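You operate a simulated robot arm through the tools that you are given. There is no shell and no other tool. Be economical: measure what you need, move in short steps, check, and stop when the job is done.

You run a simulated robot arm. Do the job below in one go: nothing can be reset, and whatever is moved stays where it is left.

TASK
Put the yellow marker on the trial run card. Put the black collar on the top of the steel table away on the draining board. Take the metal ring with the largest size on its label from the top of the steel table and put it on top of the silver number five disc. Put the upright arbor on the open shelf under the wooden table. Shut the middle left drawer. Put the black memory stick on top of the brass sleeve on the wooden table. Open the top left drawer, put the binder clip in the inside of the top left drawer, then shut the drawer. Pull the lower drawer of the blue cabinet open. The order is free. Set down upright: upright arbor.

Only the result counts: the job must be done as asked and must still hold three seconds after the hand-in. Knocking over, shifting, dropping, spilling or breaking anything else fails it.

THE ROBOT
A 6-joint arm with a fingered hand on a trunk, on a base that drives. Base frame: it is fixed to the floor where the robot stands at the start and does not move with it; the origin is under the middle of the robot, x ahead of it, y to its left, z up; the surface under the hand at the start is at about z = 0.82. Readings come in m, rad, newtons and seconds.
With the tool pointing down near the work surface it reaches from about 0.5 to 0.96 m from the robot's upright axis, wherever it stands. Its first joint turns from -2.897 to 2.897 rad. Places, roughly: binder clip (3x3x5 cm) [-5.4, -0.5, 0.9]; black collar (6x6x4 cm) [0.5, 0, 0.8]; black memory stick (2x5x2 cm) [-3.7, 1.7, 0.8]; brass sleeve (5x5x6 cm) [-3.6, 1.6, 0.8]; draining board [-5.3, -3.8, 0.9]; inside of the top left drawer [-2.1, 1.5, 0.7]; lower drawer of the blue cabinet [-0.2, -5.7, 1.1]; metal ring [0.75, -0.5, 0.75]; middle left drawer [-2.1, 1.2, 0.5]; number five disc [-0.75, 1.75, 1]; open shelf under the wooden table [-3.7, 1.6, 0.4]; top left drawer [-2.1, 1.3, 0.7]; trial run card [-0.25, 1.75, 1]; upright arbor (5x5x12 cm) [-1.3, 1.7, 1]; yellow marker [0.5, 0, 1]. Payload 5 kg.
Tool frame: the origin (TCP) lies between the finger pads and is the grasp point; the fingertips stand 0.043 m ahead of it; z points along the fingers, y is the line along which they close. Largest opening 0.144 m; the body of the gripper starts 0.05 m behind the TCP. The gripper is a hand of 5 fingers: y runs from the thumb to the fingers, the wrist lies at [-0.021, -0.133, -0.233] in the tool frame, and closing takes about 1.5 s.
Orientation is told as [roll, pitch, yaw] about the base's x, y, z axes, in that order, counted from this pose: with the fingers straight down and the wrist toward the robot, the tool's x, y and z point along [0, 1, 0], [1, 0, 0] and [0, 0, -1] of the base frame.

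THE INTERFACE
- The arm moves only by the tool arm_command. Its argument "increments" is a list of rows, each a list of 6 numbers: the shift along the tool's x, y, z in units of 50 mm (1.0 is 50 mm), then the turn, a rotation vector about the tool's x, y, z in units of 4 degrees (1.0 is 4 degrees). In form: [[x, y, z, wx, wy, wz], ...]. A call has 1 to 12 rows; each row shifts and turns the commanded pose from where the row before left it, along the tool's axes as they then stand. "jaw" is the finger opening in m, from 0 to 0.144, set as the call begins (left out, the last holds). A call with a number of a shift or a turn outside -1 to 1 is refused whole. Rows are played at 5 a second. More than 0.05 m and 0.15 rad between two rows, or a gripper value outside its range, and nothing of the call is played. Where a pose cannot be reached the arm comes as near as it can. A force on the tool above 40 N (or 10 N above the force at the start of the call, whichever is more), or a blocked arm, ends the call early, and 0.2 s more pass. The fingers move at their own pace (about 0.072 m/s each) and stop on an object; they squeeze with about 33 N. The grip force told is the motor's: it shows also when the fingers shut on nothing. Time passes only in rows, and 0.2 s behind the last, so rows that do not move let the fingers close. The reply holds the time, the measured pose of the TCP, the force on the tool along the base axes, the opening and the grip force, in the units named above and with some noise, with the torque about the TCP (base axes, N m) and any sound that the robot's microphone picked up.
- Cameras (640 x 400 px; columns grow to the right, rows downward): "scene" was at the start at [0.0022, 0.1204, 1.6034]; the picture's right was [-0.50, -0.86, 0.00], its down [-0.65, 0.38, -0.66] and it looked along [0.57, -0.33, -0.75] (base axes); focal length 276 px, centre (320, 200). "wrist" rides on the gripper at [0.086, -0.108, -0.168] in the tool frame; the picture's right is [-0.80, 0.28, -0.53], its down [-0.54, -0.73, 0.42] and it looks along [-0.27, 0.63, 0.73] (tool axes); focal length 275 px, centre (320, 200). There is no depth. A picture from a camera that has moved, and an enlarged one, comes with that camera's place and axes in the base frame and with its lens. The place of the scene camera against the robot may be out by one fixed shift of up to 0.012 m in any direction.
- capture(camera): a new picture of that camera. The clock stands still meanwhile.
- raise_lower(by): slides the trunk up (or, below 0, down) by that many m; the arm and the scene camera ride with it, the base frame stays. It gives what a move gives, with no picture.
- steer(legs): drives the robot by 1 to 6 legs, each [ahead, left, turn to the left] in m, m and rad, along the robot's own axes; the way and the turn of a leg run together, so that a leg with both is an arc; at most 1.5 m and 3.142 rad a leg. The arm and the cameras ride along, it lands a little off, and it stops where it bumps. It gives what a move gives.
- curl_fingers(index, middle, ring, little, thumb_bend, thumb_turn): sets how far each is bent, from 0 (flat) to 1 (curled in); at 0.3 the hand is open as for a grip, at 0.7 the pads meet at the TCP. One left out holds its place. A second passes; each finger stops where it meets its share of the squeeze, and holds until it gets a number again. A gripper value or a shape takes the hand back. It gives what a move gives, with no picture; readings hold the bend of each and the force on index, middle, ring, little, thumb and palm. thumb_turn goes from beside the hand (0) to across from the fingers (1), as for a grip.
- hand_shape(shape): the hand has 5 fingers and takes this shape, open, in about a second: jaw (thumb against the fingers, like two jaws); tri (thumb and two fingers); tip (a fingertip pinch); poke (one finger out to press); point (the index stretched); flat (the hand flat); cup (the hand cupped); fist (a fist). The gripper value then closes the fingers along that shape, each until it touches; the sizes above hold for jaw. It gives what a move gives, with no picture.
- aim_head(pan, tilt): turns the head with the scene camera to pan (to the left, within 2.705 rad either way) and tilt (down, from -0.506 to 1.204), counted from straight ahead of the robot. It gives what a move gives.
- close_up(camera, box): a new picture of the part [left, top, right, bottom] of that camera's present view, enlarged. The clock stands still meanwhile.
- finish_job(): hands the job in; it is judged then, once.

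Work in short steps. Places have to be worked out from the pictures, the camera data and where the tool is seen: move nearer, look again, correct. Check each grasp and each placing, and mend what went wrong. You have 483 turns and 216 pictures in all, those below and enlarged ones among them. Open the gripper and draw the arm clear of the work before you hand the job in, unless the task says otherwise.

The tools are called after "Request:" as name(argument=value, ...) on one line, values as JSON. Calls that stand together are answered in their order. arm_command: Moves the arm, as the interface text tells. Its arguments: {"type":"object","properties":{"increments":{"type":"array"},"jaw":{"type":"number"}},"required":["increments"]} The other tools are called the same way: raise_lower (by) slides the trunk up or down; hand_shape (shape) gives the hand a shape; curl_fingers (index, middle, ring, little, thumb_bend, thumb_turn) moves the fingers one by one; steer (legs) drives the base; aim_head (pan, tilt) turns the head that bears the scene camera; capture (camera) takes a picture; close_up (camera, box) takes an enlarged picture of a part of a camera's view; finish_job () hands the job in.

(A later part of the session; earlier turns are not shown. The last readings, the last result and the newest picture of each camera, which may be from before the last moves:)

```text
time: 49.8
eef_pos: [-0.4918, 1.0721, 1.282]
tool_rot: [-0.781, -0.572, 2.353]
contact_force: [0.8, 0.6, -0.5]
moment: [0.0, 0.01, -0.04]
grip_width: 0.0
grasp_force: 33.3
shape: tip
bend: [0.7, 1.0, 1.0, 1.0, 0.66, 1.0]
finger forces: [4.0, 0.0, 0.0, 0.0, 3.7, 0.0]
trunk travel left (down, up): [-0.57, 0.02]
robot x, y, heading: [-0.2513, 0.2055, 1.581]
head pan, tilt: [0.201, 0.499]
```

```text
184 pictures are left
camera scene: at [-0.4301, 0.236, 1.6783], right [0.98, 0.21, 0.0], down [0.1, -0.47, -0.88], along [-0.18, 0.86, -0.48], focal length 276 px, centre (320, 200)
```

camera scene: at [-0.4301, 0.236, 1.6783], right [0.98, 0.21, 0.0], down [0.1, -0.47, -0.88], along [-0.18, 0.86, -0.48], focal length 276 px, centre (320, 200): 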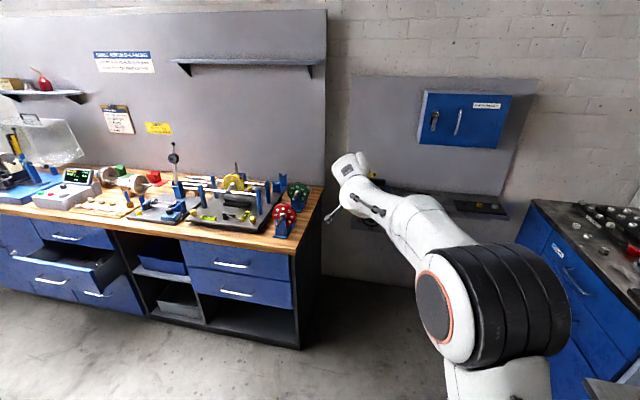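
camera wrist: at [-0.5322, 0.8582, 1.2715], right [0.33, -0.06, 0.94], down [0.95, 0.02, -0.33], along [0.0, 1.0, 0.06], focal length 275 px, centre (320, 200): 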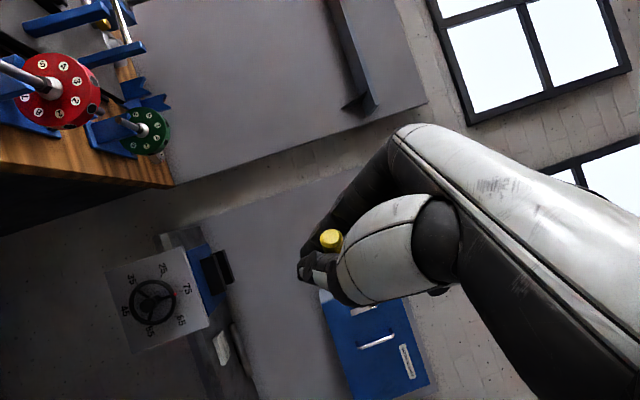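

In this pose the thumb would sit below the marker, so it isn't a clean release. Better plan: lay the marker on free steel-table space with a clean sideways lean, then re-grip it top-down near the fingertips. I reorient to that lean first.

Request:
arm_command(increments=[[0, 0, 0, 1, -0.21, 0.19], [0, 0, 0, 1, -0.21, 0.19], [0, 0, 0, 1, -0.21, 0.19], [0, 0, 0, 1, -0.21, 0.19], [0, 0, 0, 1, -0.21, 0.19], [0, 0, 0, 1, -0.21, 0.19], [0, 0, 0, 1, -0.21, 0.19], [0, 0, 0, 1, -0.21, 0.19], [0, 0, 0, 1, -0.21, 0.19], [0, 0, 0, 1, -0.21, 0.19], [0, 0, 0, 1, -0.21, 0.19], [0, 0, 0, 1, -0.21, 0.19]])

```text
time: 52.4
eef_pos: [-0.4821, 1.0412, 1.2666]
tool_rot: [-0.723, -0.074, 1.664]
contact_force: [0.2, 0.3, 0.5]
moment: [0.02, 0.0, 0.02]
grip_width: 0.0
grasp_force: 33.0
shape: tip
bend: [0.7, 1.0, 1.0, 1.0, 0.66, 1.0]
finger forces: [3.4, 0.1, 0.1, 0.1, 2.9, 0.0]
out of reach, approached as far as the arm can: row 10, 11, 12
trunk travel left (down, up): [-0.57, 0.02]
robot x, y, heading: [-0.2505, 0.2039, 1.584]
head pan, tilt: [0.201, 0.499]
```

Now bring the hand to the right and nearer the robot's front.

Request:
arm_command(increments=[[-0.45, -0.28, 0.8, 0, 0, 0], [-0.45, -0.28, 0.8, 0, 0, 0], [-0.45, -0.28, 0.8, 0, 0, 0], [-0.45, -0.28, 0.8, 0, 0, 0], [-0.45, -0.28, 0.8, 0, 0, 0], [-0.45, -0.28, 0.8, 0, 0, 0], [-0.45, -0.28, 0.8, 0, 0, 0], [0, 0, 0, 0.5, 0, 0], [0, 0, 0, 0.5, 0, 0]])

Request:
capture(camera="wrist")

```text
time: 54.4
eef_pos: [-0.2268, 1.1191, 1.2109]
tool_rot: [-0.728, 0.004, 1.588]
contact_force: [-0.3, 0.1, -0.2]
moment: [0.02, 0.0, 0.03]
grip_width: 0.0
grasp_force: 33.5
shape: tip
bend: [0.7, 1.0, 1.0, 1.0, 0.66, 1.0]
finger forces: [3.1, 0.0, 0.1, 0.1, 2.8, 0.0]
out of reach, approached as far as the arm can: row 1, 2, 3, 4, 5, 6, 7, 8, 9
trunk travel left (down, up): [-0.57, 0.02]
robot x, y, heading: [-0.2517, 0.2003, 1.58]
head pan, tilt: [0.201, 0.499]
```

```text
183 pictures are left
camera wrist: at [-0.4011, 1.0077, 1.2787], right [0.23, 0.29, 0.93], down [0.7, -0.71, 0.05], along [0.68, 0.64, -0.37], focal length 275 px, centre (320, 200)
```

wrist: 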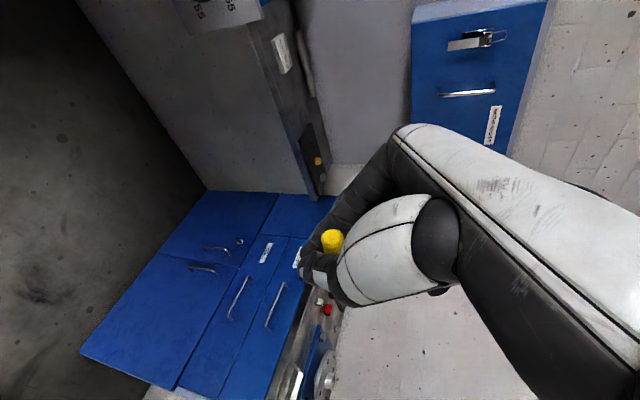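

The orientation is a clean sideways lean (marker ~5° off level), so I drive back to the steel table: turn right, back off and strafe so the hand is over the free area near [0.52, -0.2].

Request:
steer(legs=[[0, 0, -1.58], [-0.15, -0.4, 0]])

Request:
aim_head(pan=-0.1, tilt=0.7)

Request:
capture(camera="scene")

Request:
capture(camera="wrist")

```text
time: 60.8
eef_pos: [0.5239, -0.1978, 1.2124]
tool_rot: [-0.729, 0.0, 0.041]
contact_force: [-0.7, -1.4, -0.8]
moment: [0.03, -0.02, 0.04]
grip_width: 0.0
grasp_force: 32.8
shape: tip
bend: [0.7, 1.0, 1.0, 1.0, 0.66, 1.0]
finger forces: [2.1, 0.1, 0.0, 0.1, 1.7, 0.1]
trunk travel left (down, up): [-0.57, 0.02]
robot x, y, heading: [-0.3897, -0.193, 0.034]
head pan, tilt: [0.201, 0.499]
```

```text
time: 61.5
eef_pos: [0.5259, -0.1956, 1.211]
tool_rot: [-0.73, 0.001, 0.041]
contact_force: [0.2, 0.1, -0.6]
moment: [0.03, -0.01, 0.01]
grip_width: 0.0
grasp_force: 32.9
shape: tip
bend: [0.7, 1.0, 1.0, 1.0, 0.66, 1.0]
finger forces: [2.1, 0.1, 0.0, 0.0, 1.7, 0.0]
trunk travel left (down, up): [-0.57, 0.02]
robot x, y, heading: [-0.3915, -0.1964, 0.037]
head pan, tilt: [-0.099, 0.7]
```

```text
182 pictures are left
camera scene: at [-0.3763, -0.0426, 1.6606], right [-0.06, -1.0, 0.0], down [-0.64, 0.04, -0.77], along [0.76, -0.05, -0.64], focal length 276 px, centre (320, 200)
```

scene: 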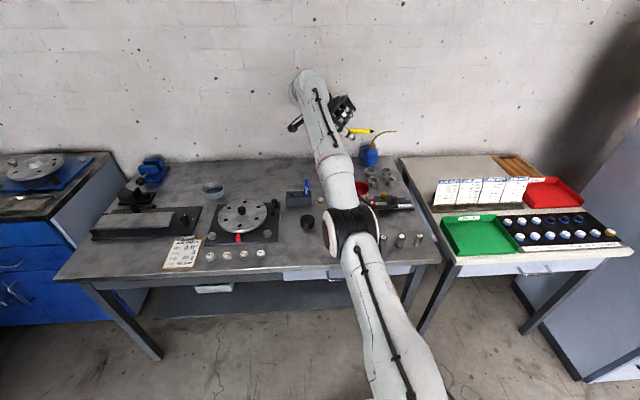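

```text
181 pictures are left
camera wrist: at [0.4095, -0.0248, 1.2787], right [0.29, -0.23, 0.93], down [-0.7, -0.72, 0.05], along [0.65, -0.66, -0.37], focal length 275 px, centre (320, 200)
```

wrist: 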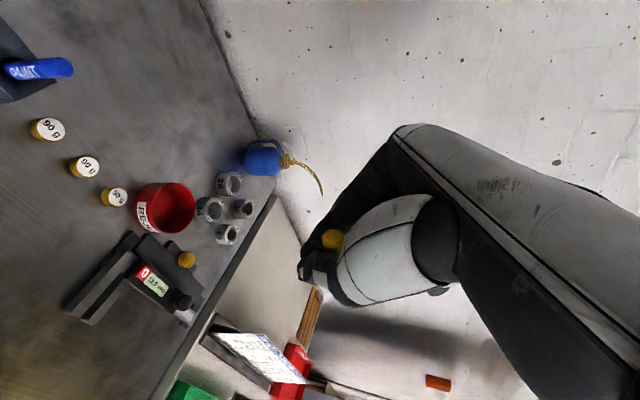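

The marker's long end is visible by the hand. I zoom to see how it lies in the grip, since the finger forces are drifting down.

Request:
close_up(camera="scene", box=[280, 60, 420, 260])

```text
2.00 times, centred on (350, 160) of scene
camera zoom: at [-0.3763, -0.0426, 1.6606], right [-0.06, -1.0, 0.0], down [-0.64, 0.04, -0.77], along [0.76, -0.05, -0.64], focal length 551 px, centre (260, 280)
```

zoom: 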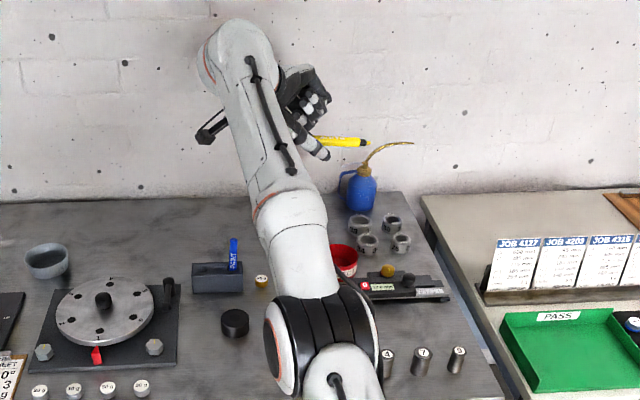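

The marker is already level and extends ~10 cm to the right of the TCP. I shift the base so it hangs over the clear patch near [0.43, -0.2] and lower the trunk.

Request:
steer(legs=[[-0.096, 0.045, 0]])

Request:
raise_lower(by=-0.25)

Request:
capture(camera="scene")

Request:
capture(camera="wrist")

```text
time: 62.7
eef_pos: [0.4269, -0.1546, 1.2123]
tool_rot: [-0.73, 0.001, 0.042]
contact_force: [-0.5, -1.1, 0.3]
moment: [-0.03, -0.05, 0.04]
grip_width: 0.0
grasp_force: 32.8
shape: tip
bend: [0.7, 1.0, 1.0, 1.0, 0.66, 1.0]
finger forces: [1.9, 0.0, 0.0, 0.0, 1.7, 0.0]
trunk travel left (down, up): [-0.57, 0.02]
robot x, y, heading: [-0.4844, -0.154, 0.037]
head pan, tilt: [-0.099, 0.7]
```

```text
time: 65.3
eef_pos: [0.4267, -0.1538, 0.9629]
tool_rot: [-0.729, -0.001, 0.041]
contact_force: [0.7, -0.1, -0.1]
moment: [-0.01, -0.02, 0.02]
grip_width: 0.0
grasp_force: 33.0
shape: tip
bend: [0.7, 1.0, 1.0, 1.0, 0.66, 1.0]
finger forces: [2.0, 0.0, 0.0, 0.0, 1.8, 0.0]
trunk travel left (down, up): [-0.32, 0.27]
robot x, y, heading: [-0.4846, -0.1516, 0.035]
head pan, tilt: [-0.099, 0.7]
```

```text
179 pictures are left
camera scene: at [-0.4738, -0.0019, 1.4106], right [-0.06, -1.0, 0.0], down [-0.64, 0.04, -0.76], along [0.76, -0.05, -0.64], focal length 276 px, centre (320, 200)
```

scene: 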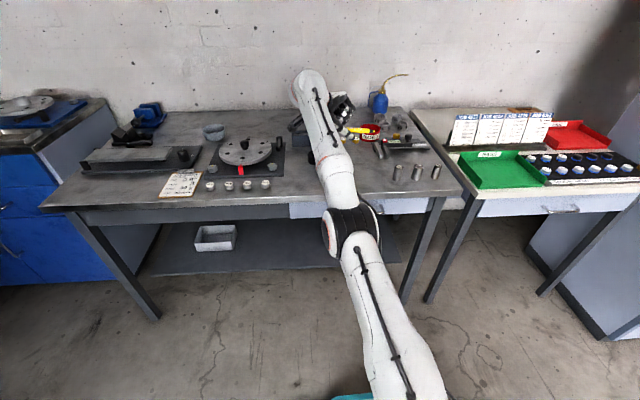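

```text
178 pictures are left
camera wrist: at [0.3119, 0.0169, 1.0295], right [0.29, -0.23, 0.93], down [-0.7, -0.72, 0.05], along [0.65, -0.66, -0.37], focal length 275 px, centre (320, 200)
```

wrist: 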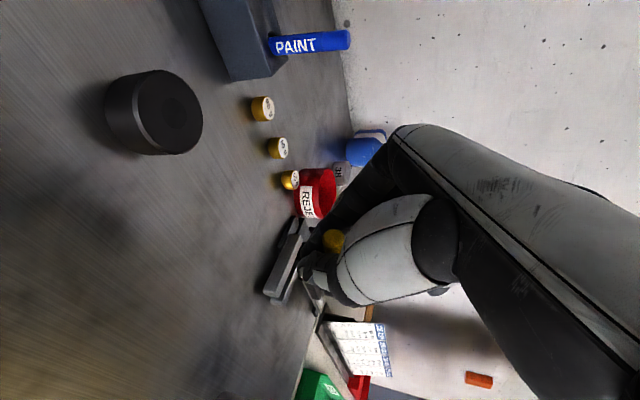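

Clear below. I lower 8 cm more, then creep to contact.

Request:
raise_lower(by=-0.08)

Request:
raise_lower(by=-0.015)

Request:
close_up(camera="scene", box=[280, 60, 420, 200])

Request:
capture(camera="wrist")

```text
time: 66.5
eef_pos: [0.4267, -0.1542, 0.8825]
tool_rot: [-0.73, 0.0, 0.041]
contact_force: [0.4, 0.2, -0.5]
moment: [0.04, 0.02, -0.03]
grip_width: 0.0
grasp_force: 33.4
shape: tip
bend: [0.7, 1.0, 1.0, 1.0, 0.66, 1.0]
finger forces: [2.0, 0.0, 0.1, 0.0, 1.6, 0.1]
trunk travel left (down, up): [-0.24, 0.35]
robot x, y, heading: [-0.4852, -0.1561, 0.037]
head pan, tilt: [-0.099, 0.7]
```

```text
time: 67.1
eef_pos: [0.4271, -0.1535, 0.8686]
tool_rot: [-0.729, 0.001, 0.042]
contact_force: [-0.7, -0.8, 0.1]
moment: [0.02, 0.01, 0.01]
grip_width: 0.0
grasp_force: 33.1
shape: tip
bend: [0.7, 1.0, 1.0, 1.0, 0.66, 1.0]
finger forces: [2.0, 0.1, 0.1, 0.0, 1.8, 0.0]
trunk travel left (down, up): [-0.225, 0.365]
robot x, y, heading: [-0.4902, -0.1561, 0.038]
head pan, tilt: [-0.099, 0.7]
```

```text
2.86 times, centred on (350, 130) of scene
camera zoom: at [-0.4739, -0.0019, 1.3155], right [-0.06, -1.0, 0.0], down [-0.64, 0.04, -0.76], along [0.76, -0.05, -0.64], focal length 787 px, centre (234, 400)
```

zoom: 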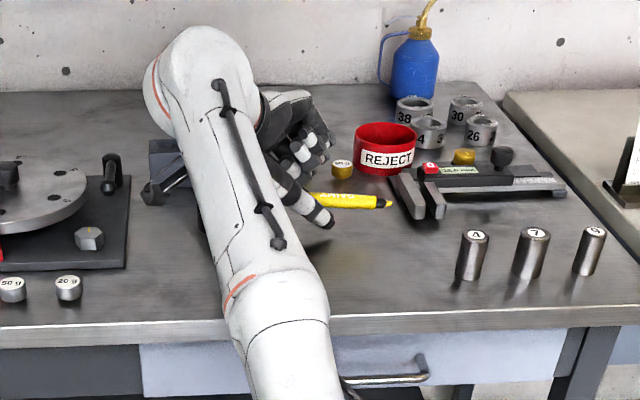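

```text
176 pictures are left
camera wrist: at [0.3118, 0.0169, 0.9346], right [0.29, -0.23, 0.93], down [-0.7, -0.72, 0.05], along [0.65, -0.66, -0.37], focal length 275 px, centre (320, 200)
```

wrist: 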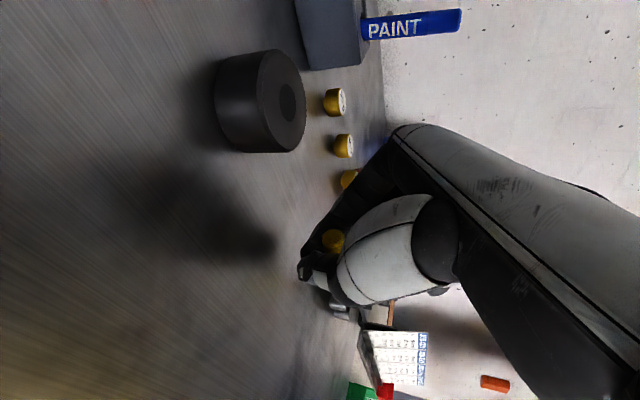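

The marker is level above the table with clear space. I creep down until the fingertips touch.

Request:
raise_lower(by=-0.01)

Request:
raise_lower(by=-0.007)

Request:
close_up(camera="scene", box=[310, 100, 390, 160])

```text
time: 67.7
eef_pos: [0.4272, -0.1547, 0.8585]
tool_rot: [-0.73, -0.002, 0.041]
contact_force: [-1.3, -1.0, 0.3]
moment: [0.0, 0.03, 0.04]
grip_width: 0.0001
grasp_force: 33.2
shape: tip
bend: [0.7, 1.0, 1.0, 1.0, 0.66, 1.0]
finger forces: [2.0, 0.0, 0.0, 0.0, 1.6, 0.0]
trunk travel left (down, up): [-0.215, 0.375]
robot x, y, heading: [-0.485, -0.1517, 0.035]
head pan, tilt: [-0.099, 0.7]
```

```text
time: 68.2
eef_pos: [0.4267, -0.1542, 0.8574]
tool_rot: [-0.733, -0.009, 0.044]
contact_force: [2.3, 2.5, 21.3]
moment: [-0.44, -0.36, 0.11]
grip_width: 0.0001
grasp_force: 33.2
shape: tip
bend: [0.7, 1.0, 1.0, 1.0, 0.66, 1.0]
finger forces: [2.1, 0.0, 0.0, 0.0, 1.8, 0.0]
trunk travel left (down, up): [-0.208, 0.382]
robot x, y, heading: [-0.4874, -0.1528, 0.031]
head pan, tilt: [-0.099, 0.7]
```

```text
6.67 times, centred on (350, 130) of scene
camera zoom: at [-0.4755, -0.0016, 1.2989], right [-0.06, -1.0, 0.0], down [-0.64, 0.04, -0.77], along [0.76, -0.05, -0.64], focal length 1837 px, centre (120, 667)
```

zoom: 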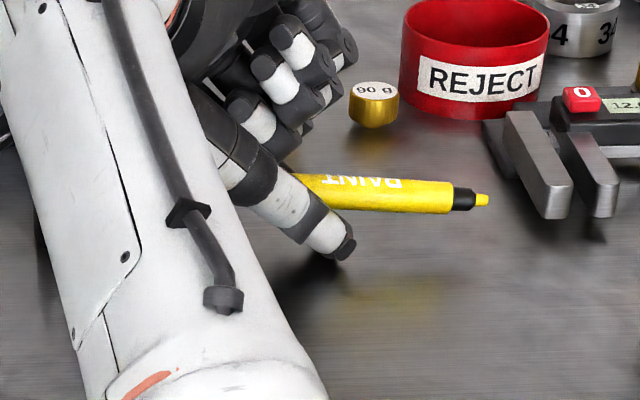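

Fingertips touch (21 N) with the marker ~2.8 cm above. I lift 12 mm and tilt 20° so the nib end meets the table first, making the release gentler.

Request:
raise_lower(by=0.012)

Request:
arm_command(increments=[[0, 0, 0, 0, 1, 0], [0, 0, 0, 0, 1, 0], [0, 0, 0, 0, 1, 0], [0, 0, 0, 0, 1, 0], [0, 0, 0, 0, 1, 0], [0, 0, 0, 0, 0, 0]])

Request:
close_up(camera="scene", box=[310, 100, 390, 160])

```text
time: 68.8
eef_pos: [0.4277, -0.1539, 0.8596]
tool_rot: [-0.729, 0.003, 0.039]
contact_force: [-0.2, 0.8, -0.6]
moment: [0.05, -0.02, 0.01]
grip_width: 0.0
grasp_force: 32.9
shape: tip
bend: [0.7, 1.0, 1.0, 1.0, 0.66, 1.0]
finger forces: [2.1, 0.1, 0.0, 0.1, 1.8, 0.0]
trunk travel left (down, up): [-0.22, 0.37]
robot x, y, heading: [-0.4886, -0.1552, 0.036]
head pan, tilt: [-0.099, 0.7]
```

```text
time: 70.2
eef_pos: [0.4219, -0.1551, 0.8641]
tool_rot: [-0.382, -0.006, 0.042]
contact_force: [1.4, -2.7, 10.8]
moment: [-0.23, -0.23, -0.03]
grip_width: 0.0001
grasp_force: 33.0
shape: tip
bend: [0.7, 1.0, 1.0, 1.0, 0.66, 1.0]
finger forces: [2.0, 0.1, 0.0, 0.0, 1.9, 0.1]
out of reach, approached as far as the arm can: row 4
trunk travel left (down, up): [-0.22, 0.37]
robot x, y, heading: [-0.4872, -0.1531, 0.036]
head pan, tilt: [-0.099, 0.7]
```

```text
6.67 times, centred on (350, 130) of scene
camera zoom: at [-0.4746, -0.0021, 1.3107], right [-0.06, -1.0, 0.0], down [-0.64, 0.04, -0.77], along [0.76, -0.05, -0.64], focal length 1837 px, centre (120, 667)
```

zoom: 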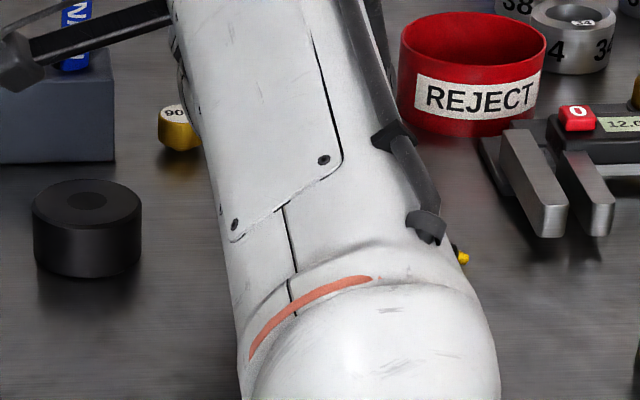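

Light contact (about 11 N) now. I lift 4 mm and open a little to let the marker down between the fingers.

Request:
raise_lower(by=0.005)

Request:
arm_command(increments=[[0, 0, 0, 0, 0, 0], [0, 0, 0, 0, 0, 0], [0, 0, 0, 0, 0, 0], [0, 0, 0, 0, 0, 0]], jaw=0.045)

Request:
capture(camera="wrist")

Request:
close_up(camera="scene", box=[300, 80, 420, 170])

```text
time: 70.8
eef_pos: [0.4218, -0.1528, 0.8641]
tool_rot: [-0.38, 0.002, 0.043]
contact_force: [0.3, -0.1, 0.9]
moment: [-0.04, 0.0, 0.01]
grip_width: 0.0001
grasp_force: 32.9
shape: tip
bend: [0.7, 1.0, 1.0, 1.0, 0.66, 1.0]
finger forces: [1.9, 0.0, 0.0, 0.1, 1.8, 0.0]
trunk travel left (down, up): [-0.225, 0.365]
robot x, y, heading: [-0.4869, -0.1513, 0.032]
head pan, tilt: [-0.099, 0.7]
```

```text
time: 71.8
eef_pos: [0.4231, -0.1535, 0.8665]
tool_rot: [-0.381, -0.001, 0.041]
contact_force: [-0.1, 0.7, 0.5]
moment: [-0.01, 0.02, -0.01]
grip_width: 0.0446
grasp_force: 0.1
shape: tip
bend: [0.73, 0.98, 0.99, 0.99, 0.74, 1.0]
finger forces: [0.0, 0.0, 0.0, 0.0, 0.0, 0.1]
trunk travel left (down, up): [-0.225, 0.365]
robot x, y, heading: [-0.4881, -0.1553, 0.037]
head pan, tilt: [-0.099, 0.7]
```

```text
173 pictures are left
camera wrist: at [0.3088, -0.0165, 0.9887], right [0.31, -0.53, 0.79], down [-0.7, -0.69, -0.19], along [0.65, -0.49, -0.58], focal length 275 px, centre (320, 200)
```

wrist: 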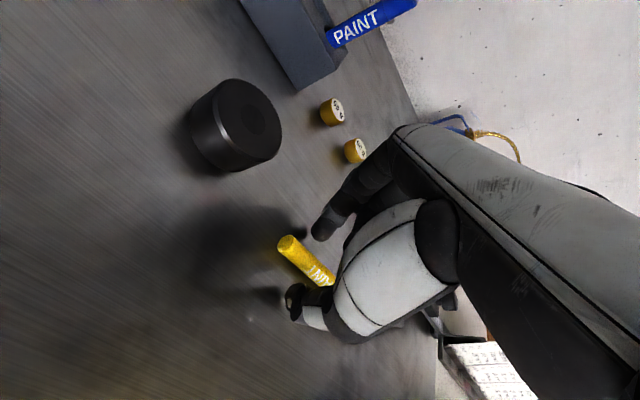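

```text
4.44 times, centred on (360, 125) of scene
camera zoom: at [-0.4738, -0.0019, 1.3156], right [-0.06, -1.0, 0.0], down [-0.64, 0.04, -0.76], along [0.76, -0.05, -0.64], focal length 1224 px, centre (142, 533)
```

zoom: 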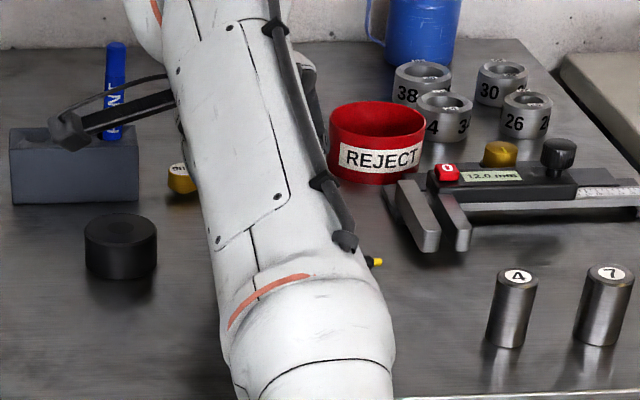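

The marker dropped between the fingers onto the table. I lift straight up and look.

Request:
raise_lower(by=0.12)

Request:
arm_command(increments=[[0, 0, 0, 0, 1, 0], [0, 0, 0, 0, 1, 0], [0, 0, 0, 0, 1, 0], [0, 0, 0, 0, 1, 0], [0, 0, 0, 0, 1, 0], [0, 0, 0, 0, 0.5, 0], [0, 0, 0, 0, 0, 0]])

Request:
capture(camera="wrist")

Request:
close_up(camera="scene", box=[300, 80, 420, 170])

```text
time: 73.3
eef_pos: [0.4243, -0.1546, 0.9862]
tool_rot: [-0.381, -0.001, 0.042]
contact_force: [0.1, -0.2, -2.1]
moment: [0.02, 0.0, 0.01]
grip_width: 0.0445
grasp_force: 0.0
shape: tip
bend: [0.73, 0.98, 0.99, 0.99, 0.74, 1.0]
finger forces: [0.1, 0.0, 0.1, 0.0, 0.0, 0.0]
trunk travel left (down, up): [-0.345, 0.245]
robot x, y, heading: [-0.4873, -0.156, 0.034]
head pan, tilt: [-0.099, 0.7]
```

```text
time: 74.9
eef_pos: [0.4176, -0.1527, 0.9836]
tool_rot: [0.006, -0.002, 0.042]
contact_force: [0.7, 0.2, 0.6]
moment: [0.01, 0.01, 0.02]
grip_width: 0.0447
grasp_force: 0.0
shape: tip
bend: [0.73, 0.98, 0.99, 0.99, 0.74, 1.0]
finger forces: [0.0, 0.0, 0.0, 0.0, 0.0, 0.1]
out of reach, approached as far as the arm can: row 3
trunk travel left (down, up): [-0.345, 0.245]
robot x, y, heading: [-0.4875, -0.1569, 0.033]
head pan, tilt: [-0.099, 0.7]
```

```text
171 pictures are left
camera wrist: at [0.3072, -0.0731, 1.1513], right [0.32, -0.79, 0.53], down [-0.7, -0.57, -0.43], along [0.64, -0.24, -0.73], focal length 275 px, centre (320, 200)
```

wrist: 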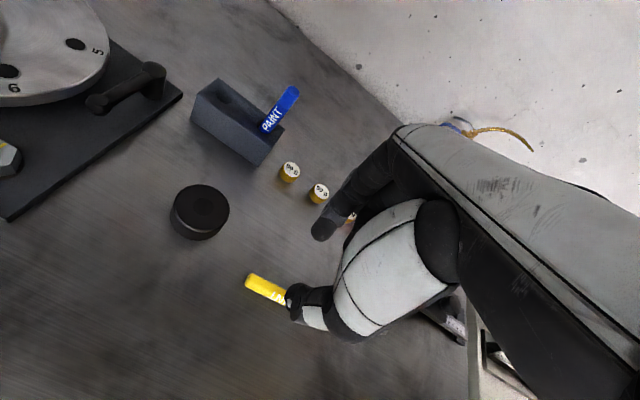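

```text
4.44 times, centred on (360, 125) of scene
camera zoom: at [-0.4737, -0.0019, 1.4356], right [-0.06, -1.0, 0.0], down [-0.64, 0.04, -0.76], along [0.76, -0.05, -0.64], focal length 1224 px, centre (142, 533)
```

zoom: 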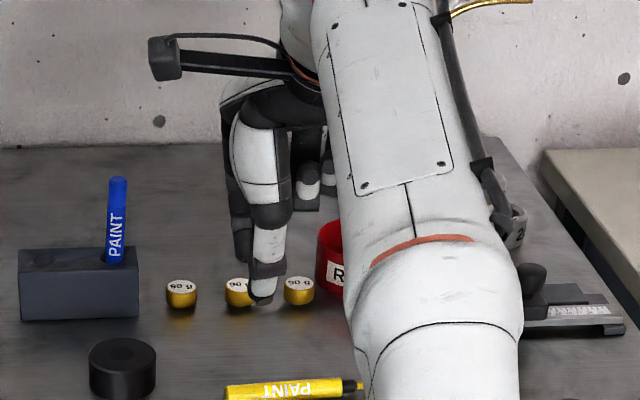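

The marker lies along y at x≈0.423, y from -0.137 to -0.26. The hand is vertical now; I centre over it at y≈-0.20 and descend with a 5 cm opening.

Request:
arm_command(increments=[[-0.94, 0.06, 0, 0, 0, 0], [0, 0, 0.9, 0, 0, 0], [0, 0, 0.9, 0, 0, 0], [0, 0, 0, 0, 0, 0]], jaw=0.055)

Request:
capture(camera="wrist")

Request:
close_up(camera="scene", box=[300, 100, 420, 190])

```text
time: 75.9
eef_pos: [0.44, -0.201, 0.8977]
tool_rot: [0.005, 0.003, 0.045]
contact_force: [1.0, 0.7, -1.2]
moment: [-0.01, 0.05, 0.02]
grip_width: 0.0549
grasp_force: 0.1
shape: tip
bend: [0.73, 0.98, 0.99, 0.99, 0.73, 1.0]
finger forces: [0.0, 0.1, 0.1, 0.1, 0.0, 0.1]
out of reach, approached as far as the arm can: row 1, 2, 3
trunk travel left (down, up): [-0.345, 0.245]
robot x, y, heading: [-0.4821, -0.1527, 0.036]
head pan, tilt: [-0.099, 0.7]
```

```text
169 pictures are left
camera wrist: at [0.329, -0.1204, 1.0653], right [0.32, -0.79, 0.53], down [-0.7, -0.57, -0.42], along [0.64, -0.24, -0.73], focal length 275 px, centre (320, 200)
```

wrist: 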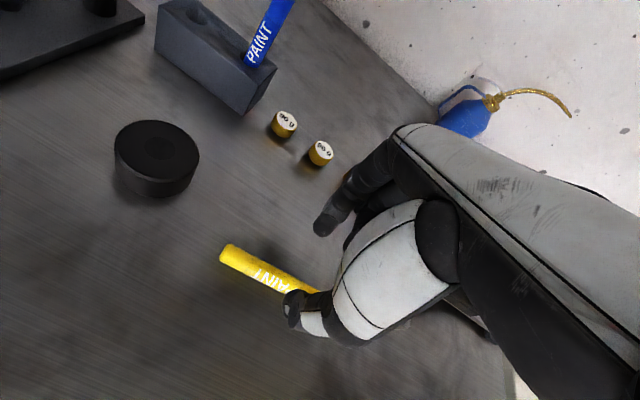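

```text
4.44 times, centred on (360, 145) of scene
camera zoom: at [-0.4735, -0.0019, 1.4356], right [-0.06, -1.0, 0.0], down [-0.64, 0.04, -0.76], along [0.76, -0.05, -0.64], focal length 1224 px, centre (142, 444)
```

zoom: 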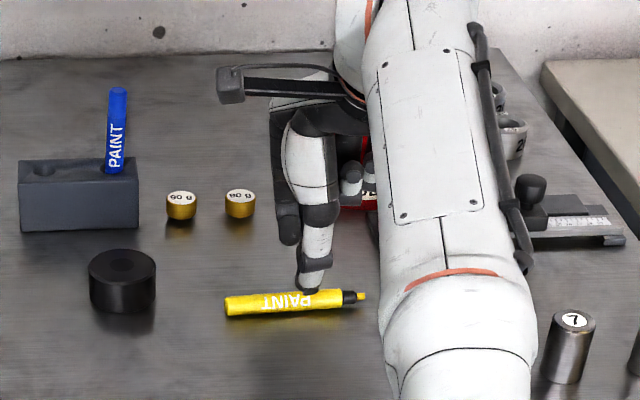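

The pose drifted 2 cm forward (x=0.44). I nudge the base back to bring the TCP over the marker line.

Request:
steer(legs=[[-0.018, 0, 0]])

Request:
close_up(camera="wrist", box=[200, 150, 400, 350])

```text
time: 76.7
eef_pos: [0.4223, -0.2011, 0.8988]
tool_rot: [0.005, 0.001, 0.042]
contact_force: [0.5, -0.2, -0.7]
moment: [0.01, 0.02, -0.03]
grip_width: 0.055
grasp_force: 0.0
shape: tip
bend: [0.73, 0.98, 0.99, 0.99, 0.73, 1.0]
finger forces: [0.0, 0.0, 0.0, 0.1, 0.0, 0.0]
trunk travel left (down, up): [-0.345, 0.245]
robot x, y, heading: [-0.506, -0.1556, 0.037]
head pan, tilt: [-0.099, 0.7]
```

```text
2.00 times, centred on (300, 250) of wrist
camera zoom: at [0.3109, -0.121, 1.0662], right [0.32, -0.79, 0.53], down [-0.7, -0.57, -0.42], along [0.64, -0.24, -0.73], focal length 551 px, centre (360, 100)
```

zoom: 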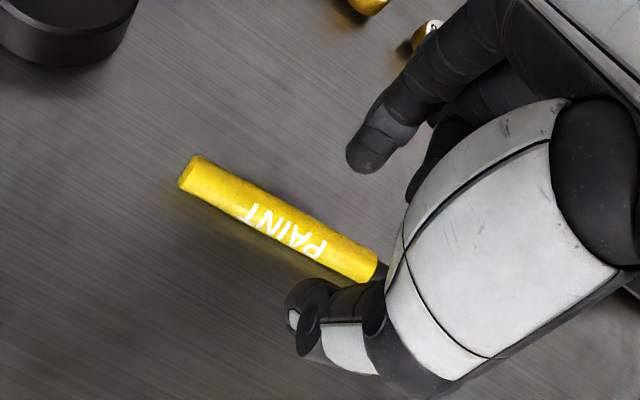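

Marker line is at x≈0.429 at the grip point, turned ~6°. I fine-adjust yaw and x, then lower the trunk.

Request:
arm_command(increments=[[0, 0.1, 0, 0, 0, -1], [0, 0, 0, 0, 0, 0]])

Request:
raise_lower(by=-0.018)

Request:
close_up(camera="wrist", box=[200, 150, 400, 350])

Request:
close_up(camera="scene", box=[300, 100, 420, 190])

```text
time: 77.3
eef_pos: [0.4221, -0.2015, 0.8975]
tool_rot: [0.006, 0.001, 0.113]
contact_force: [-0.2, -0.4, 0.4]
moment: [0.0, 0.04, -0.02]
grip_width: 0.0548
grasp_force: 0.0
shape: tip
bend: [0.73, 0.98, 0.99, 0.99, 0.73, 1.0]
finger forces: [0.1, 0.0, 0.0, 0.0, 0.0, 0.1]
out of reach, approached as far as the arm can: row 1
trunk travel left (down, up): [-0.345, 0.245]
robot x, y, heading: [-0.5053, -0.1578, 0.035]
head pan, tilt: [-0.099, 0.7]
```

```text
time: 77.9
eef_pos: [0.4209, -0.2004, 0.88]
tool_rot: [0.006, 0.0, 0.11]
contact_force: [0.3, 1.3, 0.7]
moment: [0.0, 0.0, 0.0]
grip_width: 0.0547
grasp_force: 0.0
shape: tip
bend: [0.73, 0.98, 0.99, 0.99, 0.73, 1.0]
finger forces: [0.0, 0.0, 0.0, 0.1, 0.0, 0.0]
trunk travel left (down, up): [-0.327, 0.263]
robot x, y, heading: [-0.5049, -0.156, 0.039]
head pan, tilt: [-0.099, 0.7]
```

```text
2.00 times, centred on (300, 250) of wrist
camera zoom: at [0.304, -0.128, 1.0466], right [0.37, -0.76, 0.53], down [-0.66, -0.62, -0.43], along [0.65, -0.19, -0.73], focal length 551 px, centre (360, 100)
```

zoom: 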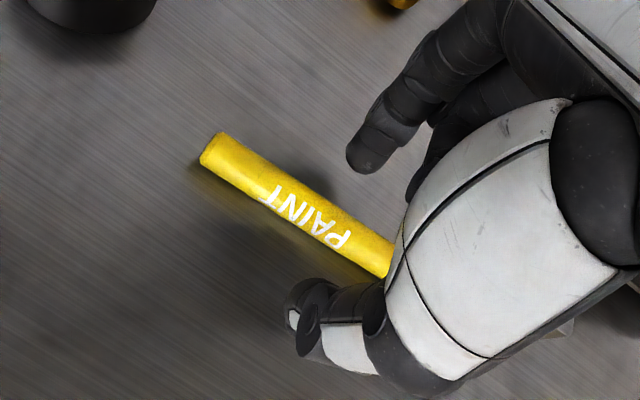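

```text
4.44 times, centred on (360, 145) of scene
camera zoom: at [-0.4916, -0.0025, 1.4175], right [-0.06, -1.0, 0.0], down [-0.64, 0.04, -0.76], along [0.76, -0.05, -0.64], focal length 1224 px, centre (142, 444)
```

zoom: 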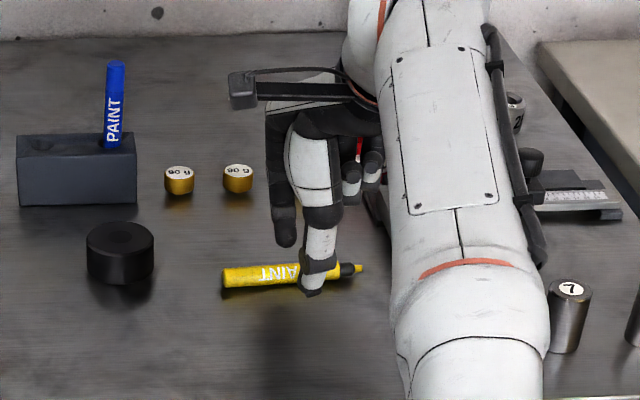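

Marker lies neatly between thumb and index. I lower 9 mm more and close.

Request:
raise_lower(by=-0.008)

Request:
arm_command(increments=[[0, 0, 0, 0, 0, 0], [0, 0, 0, 0, 0, 0], [0, 0, 0, 0, 0, 0], [0, 0, 0, 0, 0, 0], [0, 0, 0, 0, 0, 0], [0, 0, 0, 0, 0, 0]], jaw=0.0)

Request:
raise_lower(by=0.05)

Request:
close_up(camera="scene", box=[300, 100, 420, 190])

```text
time: 78.5
eef_pos: [0.42, -0.2012, 0.871]
tool_rot: [0.006, 0.002, 0.112]
contact_force: [-0.9, 0.7, 0.4]
moment: [0.0, 0.02, 0.0]
grip_width: 0.0549
grasp_force: 0.0
shape: tip
bend: [0.73, 0.98, 0.99, 0.99, 0.73, 1.0]
finger forces: [0.0, 0.0, 0.0, 0.0, 0.0, 0.0]
trunk travel left (down, up): [-0.319, 0.271]
robot x, y, heading: [-0.5027, -0.1557, 0.039]
head pan, tilt: [-0.099, 0.7]
```

```text
time: 79.9
eef_pos: [0.4206, -0.2009, 0.8737]
tool_rot: [0.004, -0.002, 0.111]
contact_force: [1.6, -0.8, 12.3]
moment: [0.01, -0.07, -0.01]
grip_width: 0.0051
grasp_force: 32.8
shape: tip
bend: [0.7, 1.0, 1.0, 1.0, 0.73, 1.0]
finger forces: [0.0, 0.1, 0.0, 0.0, 0.0, 0.0]
trunk travel left (down, up): [-0.319, 0.271]
robot x, y, heading: [-0.5096, -0.1539, 0.036]
head pan, tilt: [-0.099, 0.7]
```

```text
time: 80.8
eef_pos: [0.4205, -0.2006, 0.9202]
tool_rot: [0.005, 0.002, 0.112]
contact_force: [-0.3, 0.2, -0.6]
moment: [0.03, 0.05, 0.03]
grip_width: 0.0051
grasp_force: 33.4
shape: tip
bend: [0.7, 1.0, 1.0, 1.0, 0.73, 1.0]
finger forces: [0.0, 0.0, 0.1, 0.1, 0.1, 0.0]
trunk travel left (down, up): [-0.369, 0.221]
robot x, y, heading: [-0.5058, -0.1523, 0.032]
head pan, tilt: [-0.099, 0.7]
```

```text
4.44 times, centred on (360, 145) of scene
camera zoom: at [-0.4913, -0.0025, 1.4595], right [-0.06, -1.0, 0.0], down [-0.64, 0.04, -0.76], along [0.76, -0.05, -0.64], focal length 1224 px, centre (142, 444)
```

zoom: 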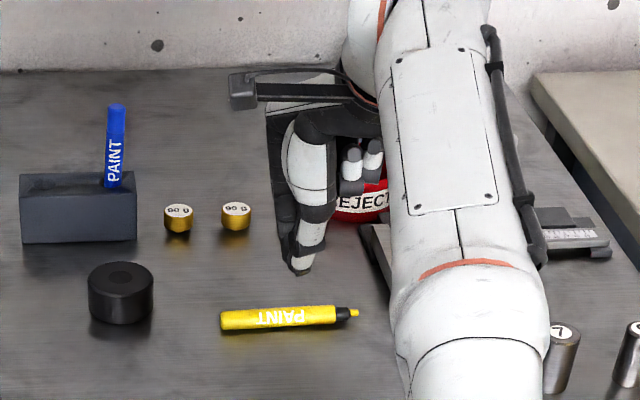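

The pinch slid over the marker; it only shifted a few mm. I need to be lower: descend until the open fingertips touch the table, then close again.

Request:
arm_command(increments=[[0, 0, 0, 0, 0, 0], [0, 0, 0, 0, 0, 0], [0, 0, 0, 0, 0, 0], [0, 0, 0, 0, 0, 0]], jaw=0.055)

Request:
raise_lower(by=-0.05)

Request:
raise_lower(by=-0.008)

Request:
close_up(camera="wrist", box=[200, 150, 400, 350])

```text
time: 81.8
eef_pos: [0.4209, -0.2006, 0.9208]
tool_rot: [0.005, 0.003, 0.112]
contact_force: [0.2, 0.7, 0.3]
moment: [0.01, -0.01, 0.01]
grip_width: 0.0548
grasp_force: 0.1
shape: tip
bend: [0.73, 0.98, 0.99, 0.99, 0.73, 1.0]
finger forces: [0.1, 0.0, 0.2, 0.0, 0.0, 0.1]
trunk travel left (down, up): [-0.369, 0.221]
robot x, y, heading: [-0.5038, -0.1574, 0.034]
head pan, tilt: [-0.099, 0.7]
```

```text
time: 82.7
eef_pos: [0.4211, -0.2005, 0.8713]
tool_rot: [0.006, 0.0, 0.112]
contact_force: [0.5, -0.5, 1.0]
moment: [0.01, -0.01, 0.03]
grip_width: 0.0549
grasp_force: 0.1
shape: tip
bend: [0.73, 0.98, 0.99, 0.99, 0.73, 1.0]
finger forces: [0.0, 0.0, 0.1, 0.1, 0.0, 0.1]
trunk travel left (down, up): [-0.319, 0.271]
robot x, y, heading: [-0.5094, -0.1556, 0.036]
head pan, tilt: [-0.099, 0.7]
```

```text
time: 83.3
eef_pos: [0.4211, -0.1994, 0.8641]
tool_rot: [0.004, -0.002, 0.11]
contact_force: [-0.2, 0.2, 5.4]
moment: [0.06, -0.15, 0.01]
grip_width: 0.0551
grasp_force: 0.1
shape: tip
bend: [0.73, 0.98, 0.99, 0.99, 0.73, 1.0]
finger forces: [4.1, 0.1, 0.0, 0.0, 0.3, 0.1]
trunk travel left (down, up): [-0.311, 0.279]
robot x, y, heading: [-0.5078, -0.1556, 0.034]
head pan, tilt: [-0.099, 0.7]
```

```text
2.00 times, centred on (300, 250) of wrist
camera zoom: at [0.3038, -0.128, 1.0315], right [0.37, -0.76, 0.53], down [-0.66, -0.62, -0.43], along [0.65, -0.19, -0.73], focal length 551 px, centre (360, 100)
```

zoom: 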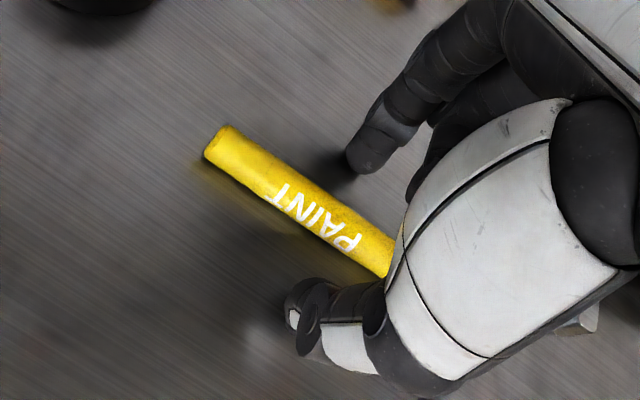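

The index touches the table now (4 N). I close at this height.

Request:
arm_command(increments=[[0, 0, 0, 0, 0, 0], [0, 0, 0, 0, 0, 0], [0, 0, 0, 0, 0, 0], [0, 0, 0, 0, 0, 0], [0, 0, 0, 0, 0, 0], [0, 0, 0, 0, 0, 0]], jaw=0.0)

Request:
close_up(camera="wrist", box=[200, 150, 400, 350])

```text
time: 84.7
eef_pos: [0.421, -0.2002, 0.8631]
tool_rot: [0.005, 0.001, 0.113]
contact_force: [-0.1, 0.3, 3.4]
moment: [0.06, -0.02, -0.05]
grip_width: 0.0257
grasp_force: 32.5
shape: tip
bend: [0.73, 1.0, 1.0, 1.0, 0.78, 1.0]
finger forces: [24.5, 0.1, 0.0, 0.1, 24.5, 0.1]
trunk travel left (down, up): [-0.311, 0.279]
robot x, y, heading: [-0.5032, -0.1544, 0.034]
head pan, tilt: [-0.099, 0.7]
```

```text
2.00 times, centred on (300, 250) of wrist
camera zoom: at [0.304, -0.128, 1.0306], right [0.37, -0.76, 0.53], down [-0.66, -0.62, -0.42], along [0.65, -0.19, -0.73], focal length 551 px, centre (360, 100)
```

zoom: 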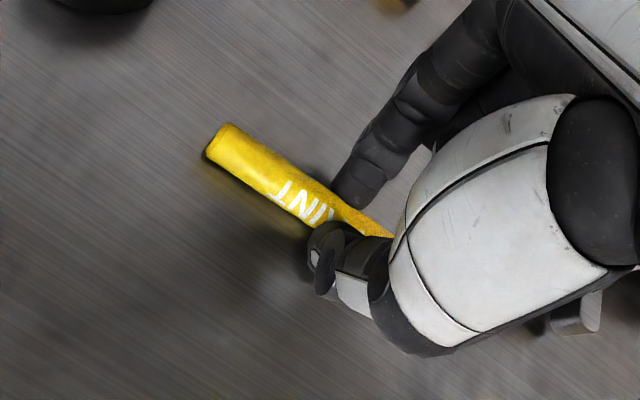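

A firm pinch (24.5 N each side). I lift and check.

Request:
raise_lower(by=0.25)

Request:
close_up(camera="scene", box=[280, 60, 440, 180])

```text
time: 87.3
eef_pos: [0.421, -0.2008, 1.1131]
tool_rot: [0.006, 0.001, 0.112]
contact_force: [-0.4, 0.8, -1.2]
moment: [0.0, 0.01, 0.0]
grip_width: 0.0252
grasp_force: 33.2
shape: tip
bend: [0.73, 1.0, 1.0, 1.0, 0.78, 1.0]
finger forces: [22.9, 0.0, 0.1, 0.0, 23.4, 0.0]
trunk travel left (down, up): [-0.561, 0.029]
robot x, y, heading: [-0.5026, -0.1539, 0.037]
head pan, tilt: [-0.099, 0.7]
```

```text
3.33 times, centred on (360, 120) of scene
camera zoom: at [-0.4913, -0.0025, 1.6515], right [-0.06, -1.0, 0.0], down [-0.64, 0.04, -0.76], along [0.76, -0.05, -0.64], focal length 918 px, centre (187, 467)
```

zoom: 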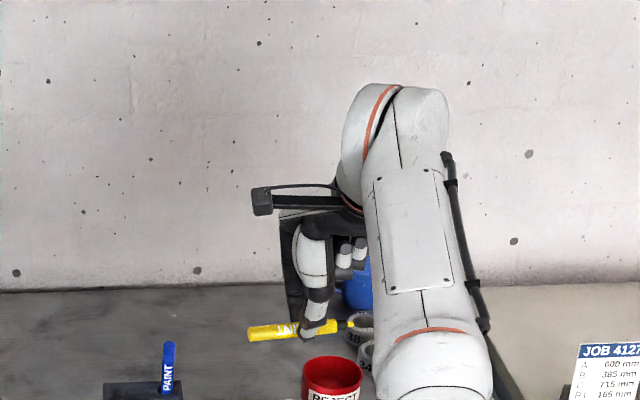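

The marker is held level. I drive to the shelf: turn left, then move so the hand stands short of the card.

Request:
steer(legs=[[0, 0, 1.534], [0.75, -0.225, 0]])

Request:
aim_head(pan=0.1, tilt=0.5)

Request:
capture(camera="wrist")

Request:
capture(camera="scene")

```text
time: 95.2
eef_pos: [-0.2213, 1.5179, 1.1122]
tool_rot: [0.005, 0.001, 1.658]
contact_force: [-0.6, 0.8, -0.9]
moment: [-0.02, 0.01, -0.01]
grip_width: 0.0251
grasp_force: 33.1
shape: tip
bend: [0.73, 1.0, 1.0, 1.0, 0.78, 1.0]
finger forces: [21.9, 0.0, 0.0, 0.0, 22.7, 0.0]
trunk travel left (down, up): [-0.561, 0.029]
robot x, y, heading: [-0.2909, 0.5905, 1.577]
head pan, tilt: [-0.099, 0.7]
```

```text
time: 96.0
eef_pos: [-0.2214, 1.5183, 1.1126]
tool_rot: [0.004, 0.002, 1.656]
contact_force: [-0.3, -0.5, -0.4]
moment: [0.01, -0.02, 0.02]
grip_width: 0.0249
grasp_force: 32.6
shape: tip
bend: [0.73, 1.0, 1.0, 1.0, 0.78, 1.0]
finger forces: [21.9, 0.1, 0.0, 0.0, 22.8, 0.0]
trunk travel left (down, up): [-0.561, 0.029]
robot x, y, heading: [-0.2932, 0.5917, 1.582]
head pan, tilt: [0.099, 0.499]
```

```text
160 pictures are left
camera wrist: at [-0.2966, 1.4024, 1.2803], right [0.77, 0.35, 0.53], down [0.6, -0.68, -0.42], along [0.21, 0.65, -0.73], focal length 275 px, centre (320, 200)
```

wrist: 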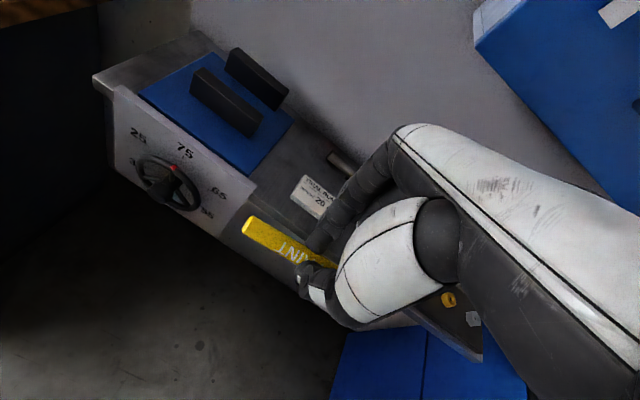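

```text
159 pictures are left
camera scene: at [-0.4626, 0.6264, 1.6692], right [0.99, 0.11, 0.0], down [0.05, -0.48, -0.88], along [-0.09, 0.87, -0.48], focal length 276 px, centre (320, 200)
```

scene: 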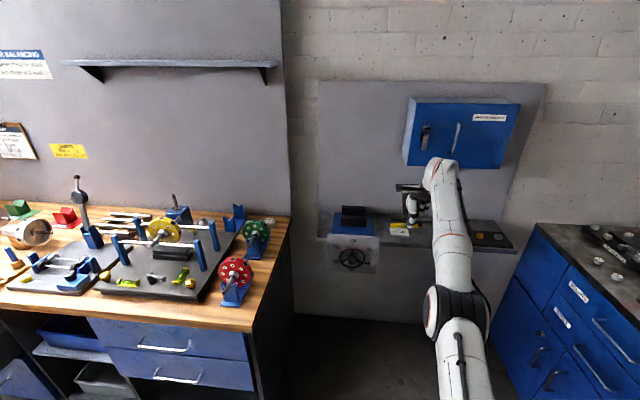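

The card spans about x −0.24…−0.15, y 1.705…1.765. I drive the last 22 cm so the TCP is over its centre, high above the shelf.

Request:
steer(legs=[[0.217, -0.028, 0]])

Request:
raise_lower(by=-0.11)

Request:
capture(camera="wrist")

Request:
close_up(camera="scene", box=[330, 140, 510, 260])

```text
time: 97.6
eef_pos: [-0.1966, 1.7328, 1.1083]
tool_rot: [0.006, 0.008, 1.658]
contact_force: [-0.6, -14.5, -20.9]
moment: [0.85, 0.22, -0.15]
grip_width: 0.0248
grasp_force: 33.3
shape: tip
bend: [0.73, 1.0, 1.0, 1.0, 0.78, 1.0]
finger forces: [22.0, 0.1, 0.0, 0.0, 22.9, 25.3]
trunk travel left (down, up): [-0.561, 0.029]
robot x, y, heading: [-0.2646, 0.8062, 1.578]
head pan, tilt: [0.099, 0.499]
```

```text
time: 99.1
eef_pos: [-0.197, 1.7327, 0.9995]
tool_rot: [0.007, 0.006, 1.658]
contact_force: [0.3, 0.1, -0.4]
moment: [0.02, 0.0, 0.02]
grip_width: 0.0251
grasp_force: 33.4
shape: tip
bend: [0.73, 1.0, 1.0, 1.0, 0.78, 1.0]
finger forces: [21.9, 0.1, 0.0, 0.1, 22.9, 0.1]
trunk travel left (down, up): [-0.451, 0.139]
robot x, y, heading: [-0.2621, 0.8116, 1.58]
head pan, tilt: [0.099, 0.499]
```

```text
158 pictures are left
camera wrist: at [-0.2713, 1.6184, 1.1681], right [0.77, 0.36, 0.53], down [0.6, -0.68, -0.42], along [0.21, 0.64, -0.74], focal length 275 px, centre (320, 200)
```

wrist: 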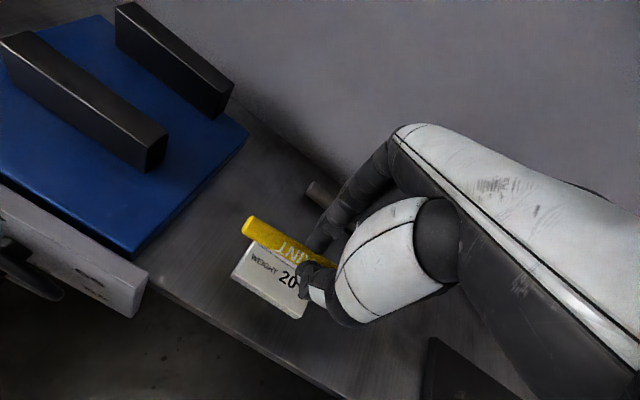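

```text
3.33 times, centred on (420, 200) of scene
camera zoom: at [-0.4366, 0.8418, 1.5593], right [0.99, 0.11, 0.0], down [0.05, -0.48, -0.88], along [-0.1, 0.87, -0.48], focal length 918 px, centre (-13, 200)
```

zoom: 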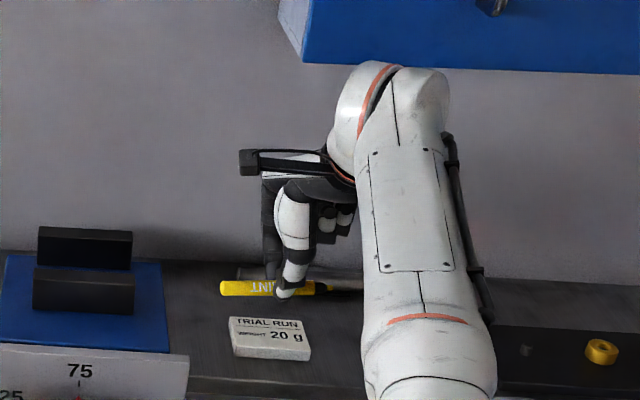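

The hand brushed the wall box while driving in, but it's free now (forces zero) — I'll withdraw low when leaving. The marker is centred over the card; I lower in steps until contact.

Request:
raise_lower(by=-0.035)

Request:
close_up(camera="wrist", box=[200, 150, 400, 350])

Request:
close_up(camera="scene", box=[370, 190, 450, 250])

```text
time: 99.8
eef_pos: [-0.1957, 1.7323, 0.9661]
tool_rot: [0.006, 0.006, 1.658]
contact_force: [-0.2, 0.0, 0.6]
moment: [0.0, -0.01, 0.02]
grip_width: 0.025
grasp_force: 32.7
shape: tip
bend: [0.73, 1.0, 1.0, 1.0, 0.78, 1.0]
finger forces: [21.9, 0.0, 0.1, 0.0, 22.8, 0.0]
trunk travel left (down, up): [-0.416, 0.174]
robot x, y, heading: [-0.2674, 0.8091, 1.579]
head pan, tilt: [0.099, 0.499]
```

```text
2.00 times, centred on (300, 250) of wrist
camera zoom: at [-0.2713, 1.6183, 1.1331], right [0.77, 0.36, 0.53], down [0.6, -0.68, -0.42], along [0.21, 0.64, -0.74], focal length 551 px, centre (360, 100)
```

zoom: 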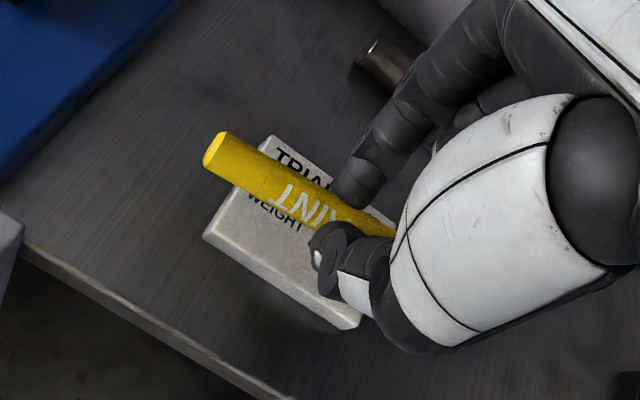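

```text
6.67 times, centred on (410, 220) of scene
camera zoom: at [-0.4366, 0.8417, 1.5243], right [0.99, 0.11, 0.0], down [0.05, -0.48, -0.88], along [-0.1, 0.87, -0.48], focal length 1837 px, centre (-280, 67)
```

zoom: 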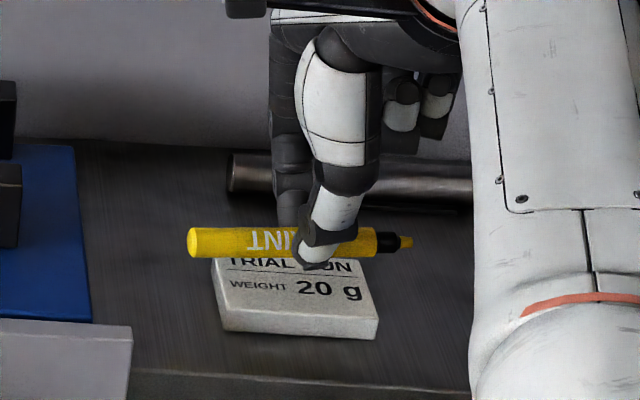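

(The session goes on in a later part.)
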